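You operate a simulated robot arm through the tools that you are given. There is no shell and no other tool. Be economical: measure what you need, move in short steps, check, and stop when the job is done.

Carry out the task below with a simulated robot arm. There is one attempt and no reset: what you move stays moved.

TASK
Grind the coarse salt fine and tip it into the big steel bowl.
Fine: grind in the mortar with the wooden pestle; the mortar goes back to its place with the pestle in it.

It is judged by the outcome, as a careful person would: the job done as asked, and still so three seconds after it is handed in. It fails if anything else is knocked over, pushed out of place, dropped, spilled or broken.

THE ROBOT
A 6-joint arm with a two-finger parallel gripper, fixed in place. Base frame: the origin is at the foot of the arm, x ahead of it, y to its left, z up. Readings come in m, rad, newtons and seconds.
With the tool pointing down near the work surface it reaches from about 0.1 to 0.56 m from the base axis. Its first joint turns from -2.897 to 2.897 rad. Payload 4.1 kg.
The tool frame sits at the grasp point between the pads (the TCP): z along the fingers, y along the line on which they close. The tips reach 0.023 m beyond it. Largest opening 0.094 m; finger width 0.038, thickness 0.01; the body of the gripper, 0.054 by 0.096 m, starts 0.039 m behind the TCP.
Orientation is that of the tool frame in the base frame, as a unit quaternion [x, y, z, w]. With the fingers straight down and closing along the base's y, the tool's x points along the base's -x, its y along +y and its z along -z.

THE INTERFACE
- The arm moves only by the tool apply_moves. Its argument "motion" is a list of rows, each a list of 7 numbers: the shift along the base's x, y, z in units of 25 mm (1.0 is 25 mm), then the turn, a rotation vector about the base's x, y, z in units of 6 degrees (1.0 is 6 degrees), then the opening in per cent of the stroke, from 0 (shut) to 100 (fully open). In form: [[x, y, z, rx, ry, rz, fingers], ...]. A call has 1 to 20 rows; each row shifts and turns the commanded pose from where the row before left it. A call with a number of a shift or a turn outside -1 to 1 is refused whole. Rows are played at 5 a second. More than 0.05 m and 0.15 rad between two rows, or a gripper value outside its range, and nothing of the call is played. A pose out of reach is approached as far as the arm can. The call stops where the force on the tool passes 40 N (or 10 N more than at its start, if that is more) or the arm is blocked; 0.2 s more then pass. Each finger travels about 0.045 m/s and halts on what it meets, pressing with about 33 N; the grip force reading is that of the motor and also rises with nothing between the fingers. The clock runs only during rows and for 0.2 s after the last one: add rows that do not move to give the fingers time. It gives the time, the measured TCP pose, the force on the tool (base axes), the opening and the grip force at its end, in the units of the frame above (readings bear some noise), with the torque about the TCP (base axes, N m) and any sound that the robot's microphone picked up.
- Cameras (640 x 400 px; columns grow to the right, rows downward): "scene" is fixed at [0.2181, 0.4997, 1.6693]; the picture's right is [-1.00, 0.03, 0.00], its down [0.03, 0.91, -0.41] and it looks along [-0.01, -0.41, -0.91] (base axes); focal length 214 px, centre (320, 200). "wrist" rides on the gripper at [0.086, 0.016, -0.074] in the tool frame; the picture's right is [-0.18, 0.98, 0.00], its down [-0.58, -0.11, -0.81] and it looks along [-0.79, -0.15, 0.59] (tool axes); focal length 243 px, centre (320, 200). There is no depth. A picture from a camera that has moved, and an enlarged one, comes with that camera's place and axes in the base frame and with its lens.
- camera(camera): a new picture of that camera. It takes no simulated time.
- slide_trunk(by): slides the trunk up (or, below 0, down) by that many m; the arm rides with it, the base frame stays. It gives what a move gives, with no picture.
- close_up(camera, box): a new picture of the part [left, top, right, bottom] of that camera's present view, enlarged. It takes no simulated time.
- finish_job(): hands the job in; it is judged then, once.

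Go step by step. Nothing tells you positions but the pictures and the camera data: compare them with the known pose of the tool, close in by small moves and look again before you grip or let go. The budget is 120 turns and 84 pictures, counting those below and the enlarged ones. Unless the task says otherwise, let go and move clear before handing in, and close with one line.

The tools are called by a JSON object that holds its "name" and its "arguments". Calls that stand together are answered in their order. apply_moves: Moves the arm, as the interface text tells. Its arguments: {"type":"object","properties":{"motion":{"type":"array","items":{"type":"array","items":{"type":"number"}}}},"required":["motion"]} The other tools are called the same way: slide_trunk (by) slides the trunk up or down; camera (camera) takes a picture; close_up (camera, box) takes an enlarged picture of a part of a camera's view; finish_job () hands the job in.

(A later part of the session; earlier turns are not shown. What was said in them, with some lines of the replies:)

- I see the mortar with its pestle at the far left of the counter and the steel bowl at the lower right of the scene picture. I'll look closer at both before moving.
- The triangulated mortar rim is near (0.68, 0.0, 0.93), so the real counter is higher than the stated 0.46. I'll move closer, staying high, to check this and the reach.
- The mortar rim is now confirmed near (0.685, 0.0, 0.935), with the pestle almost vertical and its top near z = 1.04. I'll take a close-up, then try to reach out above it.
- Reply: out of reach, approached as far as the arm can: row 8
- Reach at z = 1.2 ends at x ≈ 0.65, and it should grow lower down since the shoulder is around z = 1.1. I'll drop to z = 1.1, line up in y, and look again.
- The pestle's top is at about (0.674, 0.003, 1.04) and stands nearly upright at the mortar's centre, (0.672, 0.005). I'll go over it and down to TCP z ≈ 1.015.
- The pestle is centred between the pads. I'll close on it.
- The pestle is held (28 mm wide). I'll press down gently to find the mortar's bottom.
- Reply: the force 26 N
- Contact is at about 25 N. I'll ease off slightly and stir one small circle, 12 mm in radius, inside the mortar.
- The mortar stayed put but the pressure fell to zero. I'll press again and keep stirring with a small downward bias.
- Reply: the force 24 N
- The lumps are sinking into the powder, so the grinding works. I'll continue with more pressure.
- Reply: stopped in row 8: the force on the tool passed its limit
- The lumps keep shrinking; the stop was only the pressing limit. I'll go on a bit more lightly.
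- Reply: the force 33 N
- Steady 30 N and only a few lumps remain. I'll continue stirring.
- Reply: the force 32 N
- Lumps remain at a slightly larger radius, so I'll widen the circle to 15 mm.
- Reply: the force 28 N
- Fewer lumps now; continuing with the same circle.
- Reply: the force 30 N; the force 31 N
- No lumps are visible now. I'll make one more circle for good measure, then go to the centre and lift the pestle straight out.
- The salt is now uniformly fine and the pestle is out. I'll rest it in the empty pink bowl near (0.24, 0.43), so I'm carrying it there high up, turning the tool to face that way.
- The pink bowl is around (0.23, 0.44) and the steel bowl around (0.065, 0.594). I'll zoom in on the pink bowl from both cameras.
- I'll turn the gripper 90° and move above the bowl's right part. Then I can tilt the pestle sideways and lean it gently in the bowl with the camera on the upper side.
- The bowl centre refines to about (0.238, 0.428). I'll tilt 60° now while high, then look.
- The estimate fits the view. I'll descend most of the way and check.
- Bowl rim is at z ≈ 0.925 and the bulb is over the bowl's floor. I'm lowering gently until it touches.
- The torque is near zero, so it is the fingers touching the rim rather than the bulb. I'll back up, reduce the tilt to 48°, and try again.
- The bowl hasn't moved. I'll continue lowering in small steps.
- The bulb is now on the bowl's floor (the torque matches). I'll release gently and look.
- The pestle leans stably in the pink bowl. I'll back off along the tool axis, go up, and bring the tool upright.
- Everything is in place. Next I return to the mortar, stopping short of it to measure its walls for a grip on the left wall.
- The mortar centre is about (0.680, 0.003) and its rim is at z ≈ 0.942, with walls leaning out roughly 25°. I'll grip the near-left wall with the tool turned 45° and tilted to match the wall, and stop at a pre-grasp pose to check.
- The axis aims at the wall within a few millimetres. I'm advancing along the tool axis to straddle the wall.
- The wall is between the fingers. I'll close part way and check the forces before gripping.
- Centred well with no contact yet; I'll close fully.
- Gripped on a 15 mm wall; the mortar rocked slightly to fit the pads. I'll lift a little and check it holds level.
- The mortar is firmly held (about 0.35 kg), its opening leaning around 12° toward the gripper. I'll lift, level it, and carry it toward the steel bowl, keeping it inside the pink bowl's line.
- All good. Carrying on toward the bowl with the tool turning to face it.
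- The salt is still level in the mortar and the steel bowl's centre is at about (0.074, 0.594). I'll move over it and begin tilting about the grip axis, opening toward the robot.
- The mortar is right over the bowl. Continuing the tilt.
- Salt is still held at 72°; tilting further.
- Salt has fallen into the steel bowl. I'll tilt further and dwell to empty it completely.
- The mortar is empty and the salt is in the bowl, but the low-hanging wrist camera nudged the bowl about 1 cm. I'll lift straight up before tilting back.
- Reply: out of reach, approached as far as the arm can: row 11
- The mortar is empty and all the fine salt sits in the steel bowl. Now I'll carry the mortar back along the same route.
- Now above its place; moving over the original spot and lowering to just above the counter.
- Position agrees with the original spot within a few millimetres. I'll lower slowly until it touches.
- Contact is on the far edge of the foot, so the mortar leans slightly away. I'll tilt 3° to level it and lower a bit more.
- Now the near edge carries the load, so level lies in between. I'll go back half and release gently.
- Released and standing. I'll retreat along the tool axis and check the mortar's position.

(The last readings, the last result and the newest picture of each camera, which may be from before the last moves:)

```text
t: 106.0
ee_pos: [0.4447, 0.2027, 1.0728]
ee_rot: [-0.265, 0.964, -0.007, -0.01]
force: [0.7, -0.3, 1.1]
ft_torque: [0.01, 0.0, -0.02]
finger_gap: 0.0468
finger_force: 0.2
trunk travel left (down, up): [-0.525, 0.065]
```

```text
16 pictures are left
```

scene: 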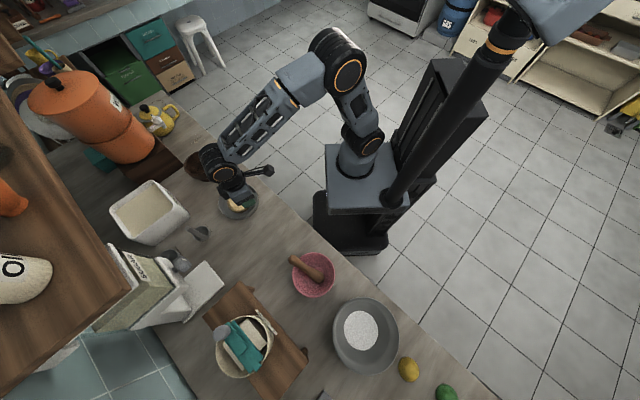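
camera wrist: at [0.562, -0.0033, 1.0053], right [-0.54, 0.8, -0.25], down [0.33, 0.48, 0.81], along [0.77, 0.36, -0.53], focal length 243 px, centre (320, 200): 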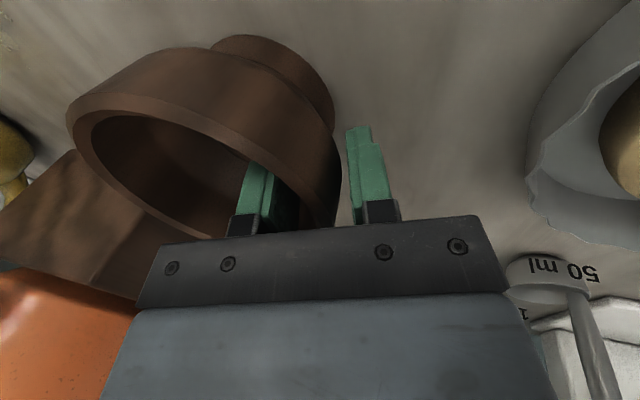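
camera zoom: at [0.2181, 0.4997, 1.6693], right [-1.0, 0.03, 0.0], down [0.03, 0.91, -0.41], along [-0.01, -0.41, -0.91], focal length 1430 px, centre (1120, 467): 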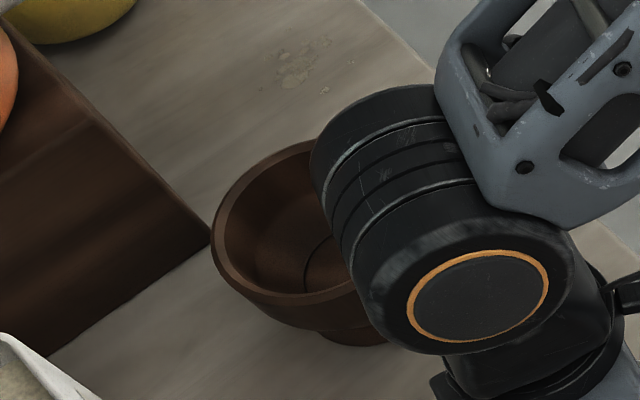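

The mortar stands within about 7 mm of where it was, and everything else is fine. Now I'll get back to the pestle, with the gripper turned and tilted 60° to match its lean.

{"name": "apply_moves", "arguments": {"motion": [[-0.379, 0.64, 0.19, 0.018, -0.015, -1, 46], [-0.379, 0.64, 0.19, 0.018, -0.015, -1, 46], [-0.379, 0.64, 0.19, 0.018, -0.015, -1, 46], [-0.379, 0.64, 0.19, 0.018, -0.015, -1, 46], [-0.379, 0.64, 0.19, 0.018, -0.015, -1, 46], [-0.379, 0.64, 0.19, 0.018, -0.015, -1, 46], [-0.379, 0.64, 0.19, 0.018, -0.015, -1, 46], [-0.379, 0.64, 0.19, 0.018, -0.015, -1, 46], [-0.379, 0.64, 0.19, 0.018, -0.015, -1, 46], [-0.379, 0.64, 0.19, 0.018, -0.015, -1, 46], [0, 0, 0, 0, 0, -0.1, 46]]}}

{"name": "apply_moves", "arguments": {"motion": [[0, 0, 0, 0.5, 0.866, 0, 46], [0, 0, 0, 0.5, 0.866, 0, 46], [0, 0, 0, 0.5, 0.866, 0, 46], [0, 0, 0, 0.5, 0.866, 0, 46], [0, 0, 0, 0.5, 0.866, 0, 46], [0, 0, 0, 0.5, 0.866, 0, 46], [0, 0, 0, 0.5, 0.866, 0, 46], [0, 0, 0, 0.5, 0.866, 0, 46], [0, 0, 0, 0.5, 0.866, 0, 46], [0, 0, 0, 0.5, 0.866, 0, 46], [0, 0, -1, 0, 0, 0, 46], [0, 0, -1, 0, 0, 0, 46], [0, 0, -1, 0, 0, 0, 46], [0, 0, 0, 0, 0, 0, 46]]}}

{"name": "camera", "arguments": {"camera": "wrist"}}

{"name": "close_up", "arguments": {"camera": "scene", "box": [220, 200, 380, 320]}}

```text
t: 108.3
ee_pos: [0.3506, 0.3618, 1.1207]
ee_rot: [0.258, 0.966, 0.005, -0.002]
force: [-0.7, -0.1, 0.3]
ft_torque: [-0.01, 0.03, 0.01]
finger_gap: 0.0431
finger_force: 0.1
trunk travel left (down, up): [-0.525, 0.065]
```

```text
t: 111.3
ee_pos: [0.3495, 0.3618, 1.0453]
ee_rot: [0.225, 0.834, 0.135, -0.485]
force: [0.2, 0.0, 0.4]
ft_torque: [0.0, 0.02, -0.02]
finger_gap: 0.0433
finger_force: 0.0
trunk travel left (down, up): [-0.525, 0.065]
```

```text
15 pictures are left
camera wrist: at [0.3773, 0.3635, 1.1569], right [0.58, 0.8, -0.15], down [0.8, -0.59, -0.11], along [-0.18, -0.06, -0.98], focal length 243 px, centre (320, 200)
```

wrist: 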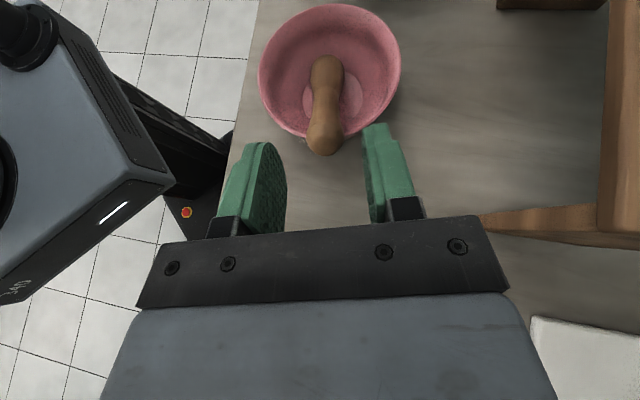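

```text
3.33 times, centred on (300, 260) of scene
camera zoom: at [0.2181, 0.4997, 1.6693], right [-1.0, 0.03, 0.0], down [0.03, 0.91, -0.41], along [-0.01, -0.41, -0.91], focal length 715 px, centre (387, 0)
```

zoom: 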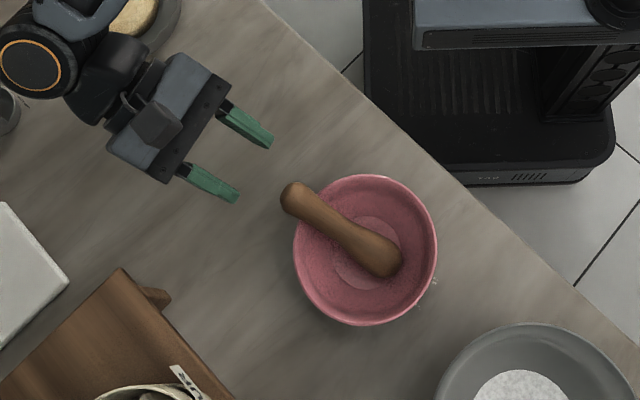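

The pestle leans aligned with my approach. I'll go down and advance along the tool axis over the handle.

{"name": "apply_moves", "arguments": {"motion": [[0, 0, -0.85, 0, 0, 0, 46], [0, 0, -0.85, 0, 0, 0, 46], [-0.675, 0.39, -0.45, 0, 0, 0, 46], [-0.675, 0.39, -0.45, 0, 0, 0, 46], [-0.675, 0.39, -0.45, 0, 0, 0, 46], [-0.6, 0.35, -0.45, 0, 0, 0, 46], [0, 0, 0, 0, 0, 0, 46]]}}

{"name": "camera", "arguments": {"camera": "wrist"}}

{"name": "close_up", "arguments": {"camera": "scene", "box": [220, 200, 380, 320]}}

```text
t: 113.0
ee_pos: [0.2838, 0.4001, 0.9579]
ee_rot: [0.224, 0.835, 0.134, -0.485]
force: [0.4, 0.3, 0.5]
ft_torque: [0.01, 0.01, -0.06]
finger_gap: 0.043
finger_force: 0.1
trunk travel left (down, up): [-0.525, 0.065]
```

```text
13 pictures are left
camera wrist: at [0.3104, 0.4022, 1.0695], right [0.57, 0.8, -0.15], down [0.8, -0.59, -0.11], along [-0.18, -0.06, -0.98], focal length 243 px, centre (320, 200)
```

wrist: 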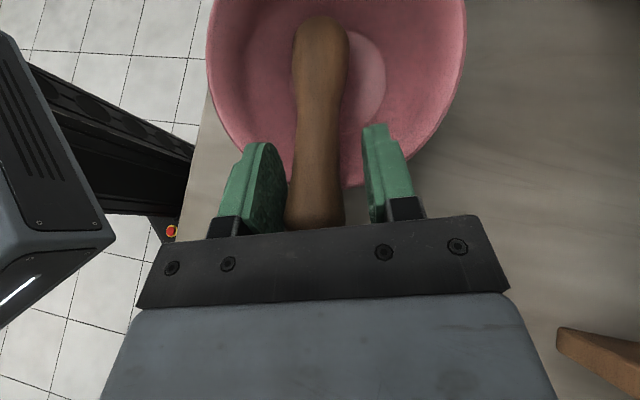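

```text
3.33 times, centred on (300, 260) of scene
camera zoom: at [0.2181, 0.4997, 1.6693], right [-1.0, 0.03, 0.0], down [0.03, 0.91, -0.41], along [-0.01, -0.41, -0.91], focal length 715 px, centre (387, 0)
```

zoom: 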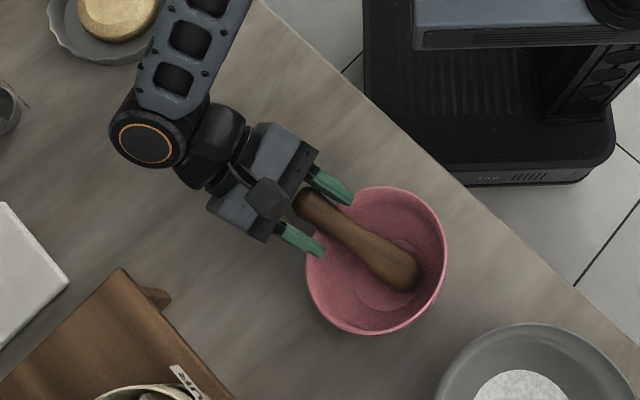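

My fingers nudged the pink bowl about 1 cm on the way in; I'll correct that later. The handle is between the pads now, so I'll grip it and lift it out.

{"name": "apply_moves", "arguments": {"motion": [[0, 0, 0.08, 0, 0, 0, 35], [0, 0, 0, 0, 0, 0, 20], [0, 0, 0, 0, 0, 0, 0], [0, 0, 0, 0, 0, 0, 0], [0, 0, 0, 0, 0, 0, 0]]}}

{"name": "apply_moves", "arguments": {"motion": [[0, 0, 0.4, 0, 0, 0, 0], [0, 0, 0.8, 0, 0, 0, 0], [0, 0, 1, 0, 0, 0, 0], [0, 0, 1, 0, 0, 0, 0], [0, 0, 1, 0, 0, 0, 0], [0, 0, 1, 0, 0, 0, 0], [0, 0, 1, 0, 0, 0, 0], [0, 0, 0, 0, 0, 0, 0]]}}

{"name": "camera", "arguments": {"camera": "wrist"}}

{"name": "close_up", "arguments": {"camera": "scene", "box": [220, 200, 380, 320]}}

```text
t: 114.2
ee_pos: [0.2846, 0.4017, 0.9611]
ee_rot: [0.224, 0.834, 0.135, -0.485]
force: [-0.2, 0.2, -0.6]
ft_torque: [-0.02, -0.05, 0.01]
finger_gap: 0.0288
finger_force: 32.6
trunk travel left (down, up): [-0.525, 0.065]
```

```text
t: 116.0
ee_pos: [0.284, 0.3997, 1.1139]
ee_rot: [0.224, 0.834, 0.135, -0.485]
force: [1.0, -0.2, -0.7]
ft_torque: [0.01, -0.04, 0.01]
finger_gap: 0.0292
finger_force: 33.4
trunk travel left (down, up): [-0.525, 0.065]
```

```text
11 pictures are left
camera wrist: at [0.3109, 0.402, 1.227], right [0.58, 0.8, -0.15], down [0.8, -0.59, -0.11], along [-0.18, -0.06, -0.98], focal length 243 px, centre (320, 200)
```

wrist: 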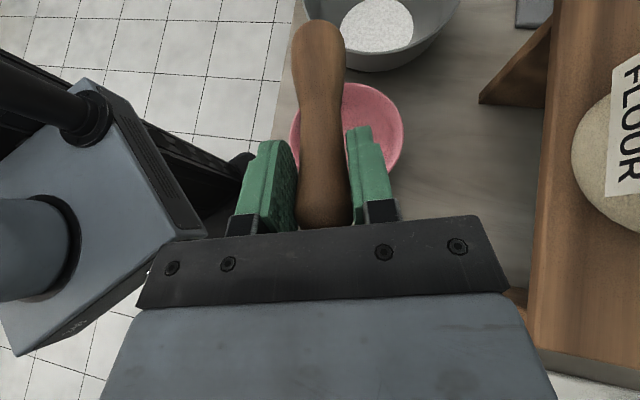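

```text
3.33 times, centred on (300, 260) of scene
camera zoom: at [0.2181, 0.4997, 1.6693], right [-1.0, 0.03, 0.0], down [0.03, 0.91, -0.41], along [-0.01, -0.41, -0.91], focal length 715 px, centre (387, 0)
```

zoom: 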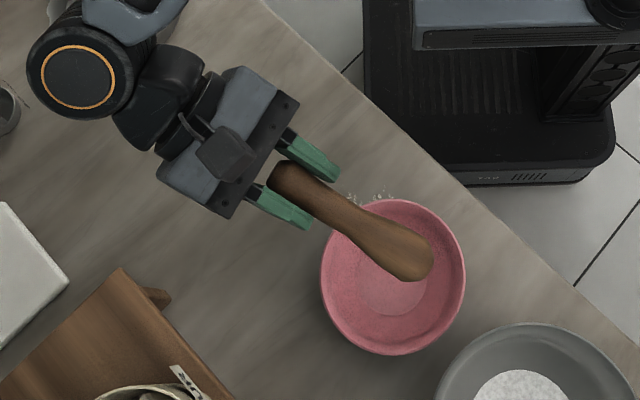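

The pestle is out, but lifting dragged the pink bowl about 3.5 cm from its place (crumbs mark where it stood). I'll set the pestle upright and use its clean bulb, inside the bowl, to ease it back.

{"name": "apply_moves", "arguments": {"motion": [[0, 0, 1, -0.5, -0.866, 0, 0], [0, 0, 1, -0.5, -0.866, 0, 0], [0, 0, 0.5, -0.5, -0.866, 0, 0], [-0.3, 0.25, 0, -0.5, -0.866, 0, 0], [-0.35, 0.3, 0, -0.5, -0.866, 0, 0], [-0.4, 0.33, 0, -0.5, -0.866, 0, 0], [-0.4, 0.33, 0, -0.5, -0.866, 0, 0], [-0.4, 0.33, 0, -0.5, -0.866, 0, 0], [-0.4, 0.33, 0, -0.5, -0.866, 0, 0], [-0.4, 0.33, 0, -0.5, -0.866, 0, 0], [-0.17, 0.09, 0, 0, 0, 0, 0], [0, 0, 0, 0, 0, 0, 0]]}}

{"name": "camera", "arguments": {"camera": "wrist"}}

```text
t: 118.5
ee_pos: [0.2135, 0.4576, 1.1773]
ee_rot: [0.257, 0.966, 0.006, -0.002]
force: [0.8, 0.9, -1.1]
ft_torque: [-0.01, 0.01, 0.05]
finger_gap: 0.0286
finger_force: 33.1
trunk travel left (down, up): [-0.525, 0.065]
```

```text
9 pictures are left
camera wrist: at [0.1469, 0.5133, 1.2528], right [0.65, 0.76, 0.01], down [0.45, -0.39, 0.8], along [0.61, -0.52, -0.6], focal length 243 px, centre (320, 200)
```

wrist: 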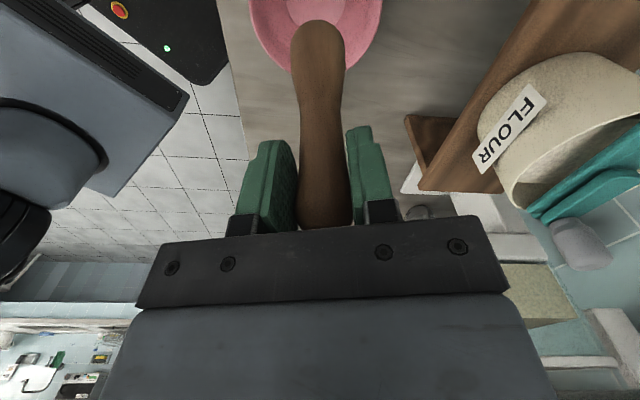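

The bulb is over the bowl's middle. I'm lowering it to just above the bowl's floor.

{"name": "apply_moves", "arguments": {"motion": [[0, 0, -1, 0, 0, 0, 0], [0, 0, -1, 0, 0, 0, 0], [0, 0, -0.8, 0, 0, 0, 0], [0, 0, -0.6, 0, 0, 0, 0], [0, 0, -0.5, 0, 0, 0, 0], [0, 0, -0.4, 0, 0, 0, 0], [0, 0, 0, 0, 0, 0, 0]]}}

{"name": "close_up", "arguments": {"camera": "scene", "box": [220, 200, 380, 320]}}

```text
t: 120.2
ee_pos: [0.2145, 0.4575, 1.0694]
ee_rot: [0.258, 0.966, 0.006, -0.002]
force: [0.0, -0.3, -0.4]
ft_torque: [0.0, 0.01, 0.01]
finger_gap: 0.0285
finger_force: 32.7
trunk travel left (down, up): [-0.525, 0.065]
```

```text
3.33 times, centred on (300, 260) of scene
camera zoom: at [0.2181, 0.4997, 1.6693], right [-1.0, 0.03, 0.0], down [0.03, 0.91, -0.41], along [-0.01, -0.41, -0.91], focal length 715 px, centre (387, 0)
```

zoom: 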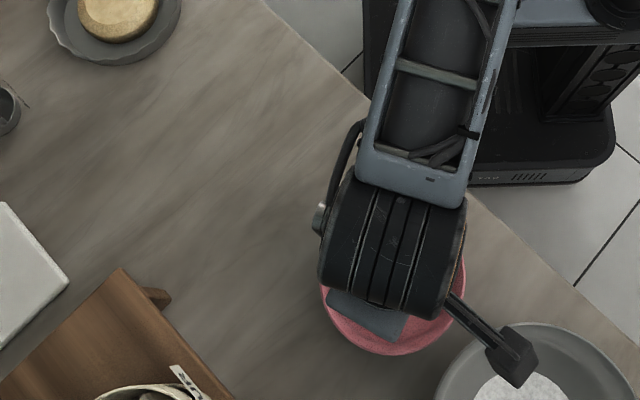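

No contact yet. Now I'll push gently toward the bowl's original place.

{"name": "apply_moves", "arguments": {"motion": [[0, 0, -0.25, 0, 0, 0, 0], [0.22, -0.22, 0, 0, 0, 0, 0], [0.22, -0.22, 0, 0, 0, 0, 0], [0.22, -0.22, 0, 0, 0, 0, 0], [0.22, -0.22, 0, 0, 0, 0, 0], [0.22, -0.22, 0, 0, 0, 0, 0], [0.22, -0.22, 0, 0, 0, 0, 0], [0.22, -0.22, 0, 0, 0, 0, 0], [0.22, -0.22, 0, 0, 0, 0, 0], [0, 0, 0, 0, 0, 0, 0]]}}

{"name": "close_up", "arguments": {"camera": "scene", "box": [220, 200, 380, 320]}}

```text
t: 122.3
ee_pos: [0.2573, 0.414, 1.065]
ee_rot: [0.258, 0.966, 0.005, -0.002]
force: [0.4, 0.4, -1.1]
ft_torque: [0.01, 0.04, 0.05]
finger_gap: 0.0289
finger_force: 32.7
trunk travel left (down, up): [-0.525, 0.065]
```

```text
3.33 times, centred on (300, 260) of scene
camera zoom: at [0.2181, 0.4997, 1.6693], right [-1.0, 0.03, 0.0], down [0.03, 0.91, -0.41], along [-0.01, -0.41, -0.91], focal length 715 px, centre (387, 0)
```

zoom: 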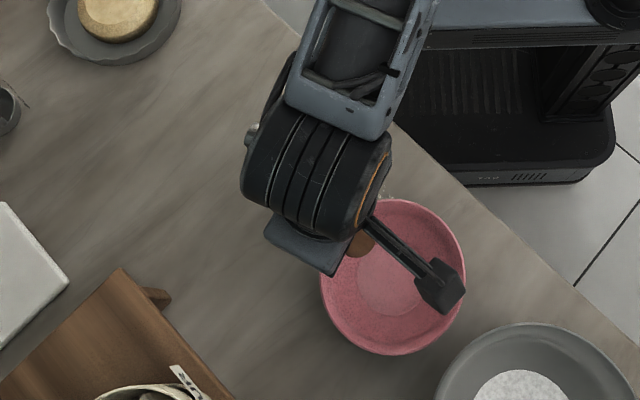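

The bulb has only just reached the wall. Continuing the push by about 27 mm in each axis.

{"name": "apply_moves", "arguments": {"motion": [[0.18, -0.18, 0, 0, 0, 0, 0], [0.18, -0.18, 0, 0, 0, 0, 0], [0.18, -0.18, 0, 0, 0, 0, 0], [0.18, -0.18, 0, 0, 0, 0, 0], [0.18, -0.18, 0, 0, 0, 0, 0], [0.18, -0.18, 0, 0, 0, 0, 0], [0, 0, 0, 0, 0, 0, 0]]}}

{"name": "close_up", "arguments": {"camera": "scene", "box": [220, 200, 380, 320]}}

```text
t: 124.0
ee_pos: [0.2846, 0.3872, 1.0635]
ee_rot: [0.257, 0.966, 0.006, -0.002]
force: [0.0, -0.4, -0.1]
ft_torque: [0.02, 0.0, -0.02]
finger_gap: 0.0287
finger_force: 33.5
trunk travel left (down, up): [-0.525, 0.065]
```

```text
3.33 times, centred on (300, 260) of scene
camera zoom: at [0.2181, 0.4997, 1.6693], right [-1.0, 0.03, 0.0], down [0.03, 0.91, -0.41], along [-0.01, -0.41, -0.91], focal length 715 px, centre (387, 0)
```

zoom: 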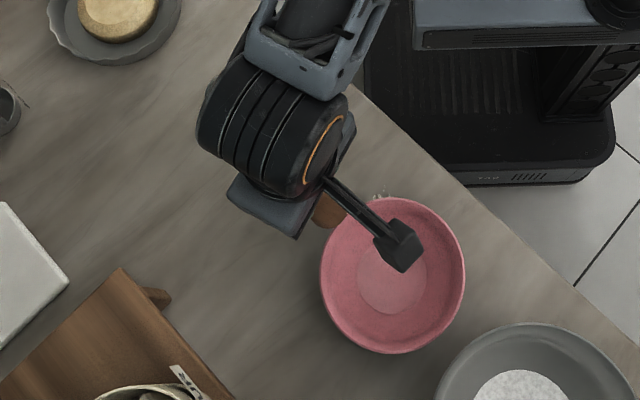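

The bulb was still above the rim and passed over it without touching. I'll lift, go back to the middle, and lower until I feel the bowl's floor.

{"name": "apply_moves", "arguments": {"motion": [[0, 0, 1, 0, 0, 0, 0], [-0.7, 0.7, 0.2, 0, 0, 0, 0], [-0.7, 0.7, 0, 0, 0, 0, 0], [-0.7, 0.7, 0, 0, 0, 0, 0], [-0.7, 0.7, 0, 0, 0, 0, 0], [0, 0, -1, 0, 0, 0, 0], [0, 0, -0.6, 0, 0, 0, 0], [0, 0, -0.4, 0, 0, 0, 0], [0, 0, -0.3, 0, 0, 0, 0], [0, 0, -0.2, 0, 0, 0, 0], [0, 0, -0.2, 0, 0, 0, 0], [0, 0, 0, 0, 0, 0, 0]]}}

```text
t: 126.5
ee_pos: [0.2149, 0.4563, 1.0263]
ee_rot: [0.257, 0.966, 0.005, -0.002]
force: [0.9, 0.3, -1.5]
ft_torque: [-0.02, 0.01, -0.01]
finger_gap: 0.0289
finger_force: 33.1
trunk travel left (down, up): [-0.525, 0.065]
```

{"name": "apply_moves", "arguments": {"motion": [[0, 0, -0.2, 0, 0, 0, 0], [0, 0, -0.2, 0, 0, 0, 0], [0, 0, -0.2, 0, 0, 0, 0], [0, 0, 0, 0, 0, 0, 0]]}}

```text
t: 127.5
ee_pos: [0.2148, 0.4569, 1.0115]
ee_rot: [0.257, 0.966, 0.005, -0.003]
force: [-0.3, -0.3, -1.7]
ft_torque: [-0.03, 0.01, 0.0]
finger_gap: 0.0287
finger_force: 33.2
trunk travel left (down, up): [-0.525, 0.065]
```

{"name": "apply_moves", "arguments": {"motion": [[0, 0, -0.15, 0, 0, 0, 0], [0, 0, -0.15, 0, 0, 0, 0], [0, 0, -0.15, 0, 0, 0, 0], [0, 0, 0, 0, 0, 0, 0]]}}

```text
t: 128.6
ee_pos: [0.214, 0.4544, 1.0031]
ee_rot: [0.257, 0.966, 0.006, -0.003]
force: [4.2, -2.1, 27.6]
ft_torque: [-0.11, -0.34, 0.0]
finger_gap: 0.0287
finger_force: 33.6
trunk travel left (down, up): [-0.525, 0.065]
```

Floor found. I'll rise 1 cm and push toward the original spot.

{"name": "apply_moves", "arguments": {"motion": [[0, 0, 0.5, 0, 0, 0, 0], [0.2, -0.2, 0, 0, 0, 0, 0], [0.2, -0.2, 0, 0, 0, 0, 0], [0.2, -0.2, 0, 0, 0, 0, 0], [0.2, -0.2, 0, 0, 0, 0, 0], [0.2, -0.2, 0, 0, 0, 0, 0], [0.2, -0.2, 0, 0, 0, 0, 0], [0.2, -0.2, 0, 0, 0, 0, 0], [0.2, -0.2, 0, 0, 0, 0, 0], [0.2, -0.2, 0, 0, 0, 0, 0], [0, 0, 0, 0, 0, 0, 0]]}}

{"name": "close_up", "arguments": {"camera": "scene", "box": [220, 200, 380, 320]}}

```text
t: 130.9
ee_pos: [0.2594, 0.4111, 1.0129]
ee_rot: [0.257, 0.966, 0.005, -0.003]
force: [-0.2, 0.3, 0.5]
ft_torque: [0.07, 0.1, 0.03]
finger_gap: 0.0286
finger_force: 33.1
trunk travel left (down, up): [-0.525, 0.065]
```

```text
3.33 times, centred on (300, 260) of scene
camera zoom: at [0.2181, 0.4997, 1.6693], right [-1.0, 0.03, 0.0], down [0.03, 0.91, -0.41], along [-0.01, -0.41, -0.91], focal length 715 px, centre (387, 0)
```

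zoom: 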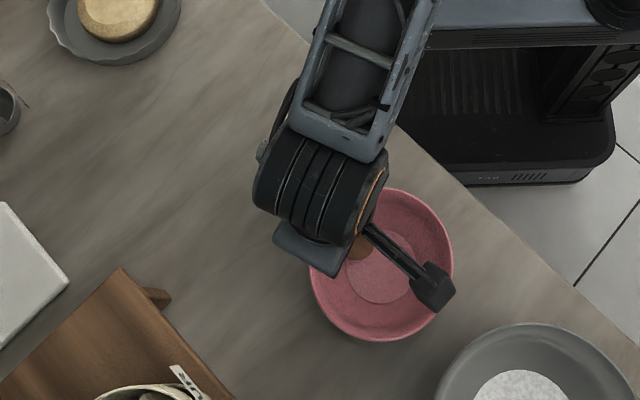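

It works; about 14 mm remain in each axis.

{"name": "apply_moves", "arguments": {"motion": [[0.2, -0.18, 0, 0, 0, 0, 0], [0.2, -0.18, 0, 0, 0, 0, 0], [0.2, -0.18, 0, 0, 0, 0, 0], [0, 0, 0, 0, 0, 0, 0], [-0.3, 0.3, 0.2, 0, 0, 0, 0], [-0.2, 0.2, 1, 0, 0, 0, 0], [0, 0, 1, 0, 0, 0, 0], [0, 0, 1, 0, 0, 0, 0], [0, 0, 1, 0, 0, 0, 0], [0, 0, 0.5, 0, 0, 0, 0], [1, -1, 0, 0, 0, 0.5, 0], [1, -1, 0, 0, 0, 0.5, 0], [1, -1, 0, 0, 0, 0.5, 0], [1, -1, 0, 0, 0, 0.5, 0], [1, -1, 0, 0, 0, 0.5, 0], [1, -1, 0, 0, 0, 0.5, 0]]}}

{"name": "close_up", "arguments": {"camera": "scene", "box": [220, 200, 440, 365]}}

```text
t: 134.3
ee_pos: [0.4121, 0.2601, 1.1314]
ee_rot: [0.102, 0.995, 0.005, -0.004]
force: [-0.1, -0.2, -1.3]
ft_torque: [-0.01, -0.01, 0.02]
finger_gap: 0.0287
finger_force: 33.1
trunk travel left (down, up): [-0.525, 0.065]
```

```text
2.42 times, centred on (330, 282) of scene
camera zoom: at [0.2181, 0.4997, 1.6693], right [-1.0, 0.03, 0.0], down [0.03, 0.91, -0.41], along [-0.01, -0.41, -0.91], focal length 520 px, centre (296, 0)
```

zoom: 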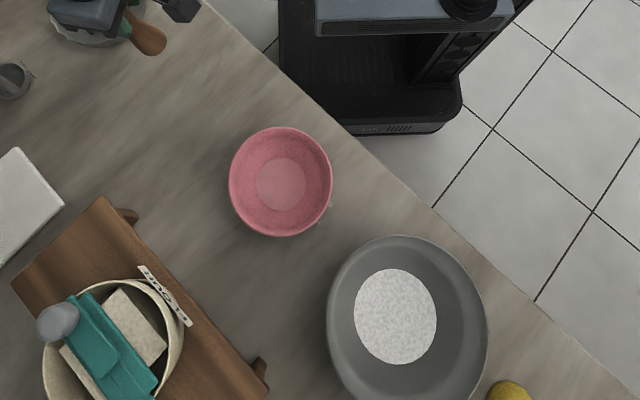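

The pink bowl is back exactly on its mark. Now I'll carry the pestle to the mortar.

{"name": "apply_moves", "arguments": {"motion": [[0.93, -0.953, 0, 0, 0, 0.18, 0], [0.93, -0.953, 0, 0, 0, 0.18, 0], [0.93, -0.953, 0, 0, 0, 0.18, 0], [0.93, -0.953, 0, 0, 0, 0.18, 0], [0.93, -0.953, 0, 0, 0, 0.18, 0], [0.93, -0.953, 0, 0, 0, 0.18, 0], [0.93, -0.953, 0, 0, 0, 0.18, 0], [0.93, -0.953, -0.2, 0, 0, 0.18, 0], [0.93, -0.953, -0.2, 0, 0, 0.18, 0], [0.93, -0.953, -0.3, 0, 0, 0.18, 0], [0.93, -0.953, -0.3, 0, 0, 0.18, 0], [0, 0, 0, 0, 0, 0, 0]]}}

{"name": "camera", "arguments": {"camera": "wrist"}}

```text
t: 136.9
ee_pos: [0.6677, -0.0008, 1.1045]
ee_rot: [-0.001, 1.0, 0.006, -0.004]
force: [0.4, -0.1, -1.4]
ft_torque: [0.0, -0.02, 0.02]
finger_gap: 0.0286
finger_force: 32.7
trunk travel left (down, up): [-0.525, 0.065]
```

```text
3 pictures are left
camera wrist: at [0.5812, 0.014, 1.1805], right [0.18, 0.98, 0.01], down [0.59, -0.12, 0.8], along [0.79, -0.14, -0.6], focal length 243 px, centre (320, 200)
```

wrist: 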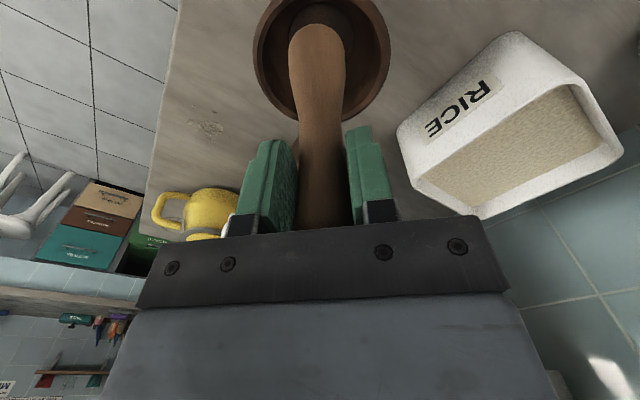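

The mortar centre is at about (0.68, 0.0). I'll move the last centimetre and lower until contact.

{"name": "apply_moves", "arguments": {"motion": [[0.45, 0, -0.3, 0, 0, 0, 0], [0, 0, -1, 0, 0, 0, 0], [0, 0, -0.8, 0, 0, 0, 0], [0, 0, -0.5, 0, 0, 0, 0], [0, 0, -0.2, 0, 0, 0, 0], [0, 0, 0, 0, 0, 0, 0]]}}

```text
t: 138.3
ee_pos: [0.6787, -0.0003, 1.0338]
ee_rot: [-0.001, 1.0, 0.004, -0.004]
force: [-0.8, 0.3, -0.8]
ft_torque: [-0.01, 0.0, 0.01]
finger_gap: 0.0282
finger_force: 33.5
trunk travel left (down, up): [-0.525, 0.065]
```

{"name": "apply_moves", "arguments": {"motion": [[0, 0, -0.15, 0, 0, 0, 0], [0, 0, -0.15, 0, 0, 0, 0], [0, 0, -0.15, 0, 0, 0, 0], [0, 0, -0.15, 0, 0, 0, 0], [0, 0, 0, 0, 0, 0, 0]]}}

```text
t: 139.6
ee_pos: [0.6791, -0.0005, 1.0201]
ee_rot: [-0.001, 1.0, 0.005, -0.003]
force: [0.6, 0.1, 2.6]
ft_torque: [0.01, 0.04, -0.01]
finger_gap: 0.0285
finger_force: 33.4
trunk travel left (down, up): [-0.525, 0.065]
```

The pestle's bulb is on the mortar's floor. I'll lean it over toward the near rim, pivoting about the bulb, so it doesn't fall when released.

{"name": "apply_moves", "arguments": {"motion": [[-0.448, 0, 0.03, 0, -1, 0, 0], [-0.443, 0, -0.07, 0, -1, 0, 0], [-0.434, 0, -0.116, 0, -1, 0, 0], [-0.419, 0, -0.161, 0, -1, 0, 0], [-0.4, 0, -0.204, 0, -1, 0, 0], [-0.377, 0, -0.245, 0, -1, 0, 0], [-0.349, 0, -0.283, 0, -1, 0, 0], [0, 0, 0, 0, 0, 0, 0]]}}

{"name": "close_up", "arguments": {"camera": "scene", "box": [150, 110, 270, 200]}}

```text
t: 141.3
ee_pos: [0.6093, 0.0002, 0.999]
ee_rot: [-0.005, 0.941, 0.011, 0.34]
force: [-3.6, -3.3, 19.7]
ft_torque: [-0.27, -0.64, -0.13]
finger_gap: 0.0271
finger_force: 33.2
out of reach, approached as far as the arm can: row 7
trunk travel left (down, up): [-0.525, 0.065]
```

```text
4.44 times, centred on (210, 155) of scene
camera zoom: at [0.2181, 0.4997, 1.6693], right [-1.0, 0.03, 0.0], down [0.03, 0.91, -0.41], along [-0.01, -0.41, -0.91], focal length 953 px, centre (809, 400)
```

zoom: 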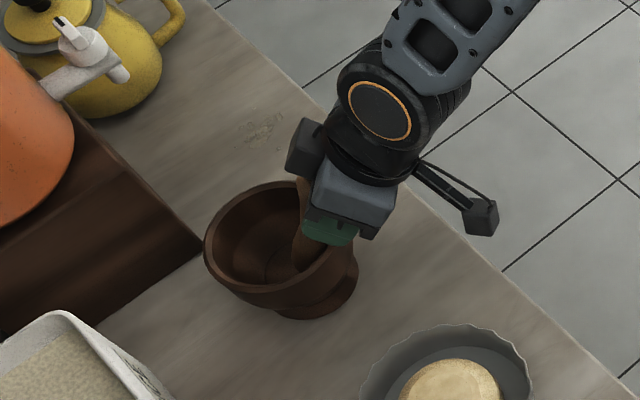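

The pestle leans toward the near rim and the mortar stands. I'll ease the pressure and then release.

{"name": "apply_moves", "arguments": {"motion": [[0, 0, 0.12, 0, 0, 0, 0], [0, 0, 0, 0, 0, 0, 0]]}}

```text
t: 141.9
ee_pos: [0.61, 0.0024, 0.9973]
ee_rot: [-0.003, 0.936, 0.005, 0.352]
force: [-0.2, -0.4, -0.9]
ft_torque: [0.0, -0.02, -0.02]
finger_gap: 0.0271
finger_force: 33.0
trunk travel left (down, up): [-0.525, 0.065]
```

{"name": "apply_moves", "arguments": {"motion": [[0, 0, 0, 0, 0, 0, 33], [0, 0, 0, 0, 0, 0, 40], [0, 0, 0, 0, 0, 0, 50], [0, 0, 0, 0, 0, 0, 50], [-0.3, 0, 0.33, 0, 0, 0, 55], [-0.6, 0, 0.67, 0, 0, 0, 60], [-0.6, 0, 0.67, 0, 0, 0, 60], [-0.6, 0, 0.67, 0, 0, 0, 60], [-0.8, 0, 0.8, 0, 0.5, 0, 60], [-0.8, 0, 0.8, 0, 1, 0, 60], [-0.8, 0, 0.8, 0, 1, 0, 60], [-0.8, 0, 0.8, 0, 1, 0, 60], [-1, 0, 0, 0, 1, 0, 60], [-1, 0, 0, 0, 1, 0, 60], [0, 0, 0, 0, 1, 0, 60]]}}

{"name": "camera", "arguments": {"camera": "scene"}}

```text
t: 145.2
ee_pos: [0.4282, 0.0015, 1.1387]
ee_rot: [-0.001, 1.0, 0.005, 0.02]
force: [-1.2, 0.9, -0.1]
ft_torque: [-0.01, -0.02, 0.02]
finger_gap: 0.0563
finger_force: 0.1
trunk travel left (down, up): [-0.525, 0.065]
```

```text
1 pictures are left
```

scene: 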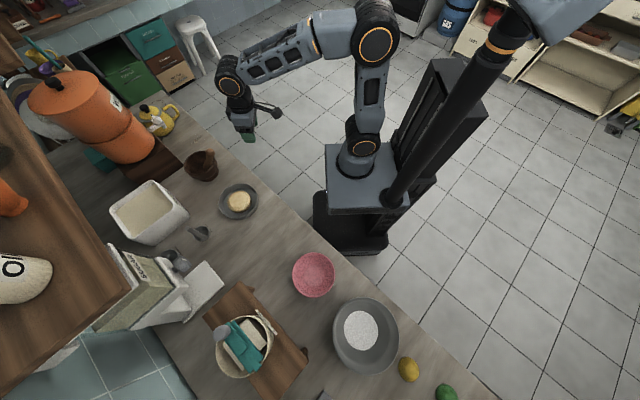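

The mortar is upright in its place with the pestle leaning in it. I'll take one last close look.

{"name": "close_up", "arguments": {"camera": "scene", "box": [160, 130, 240, 190]}}

```text
6.67 times, centred on (200, 160) of scene
camera zoom: at [0.2181, 0.4997, 1.6693], right [-1.0, 0.03, 0.0], down [0.03, 0.91, -0.41], along [-0.01, -0.41, -0.91], focal length 1430 px, centre (1120, 467)
```

zoom: 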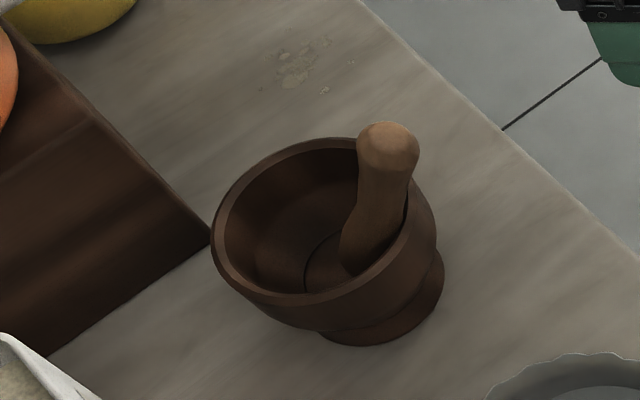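

The mortar is back on its spot with the pestle resting inside, the fine salt is in the steel bowl, and the arm is clear. Handing in.

{"name": "finish_job", "arguments": {}}

```text
The job is handed in.
```

I ground the salt fine and tipped it into the steel bowl; the mortar is back within about 1 cm of its place with the pestle in it. Two bowls got nudged: the steel bowl sits about 2 cm from where it stood, and the pink bowl, used as a pestle rest, was dragged about 3.5 cm and then pushed back to its mark.
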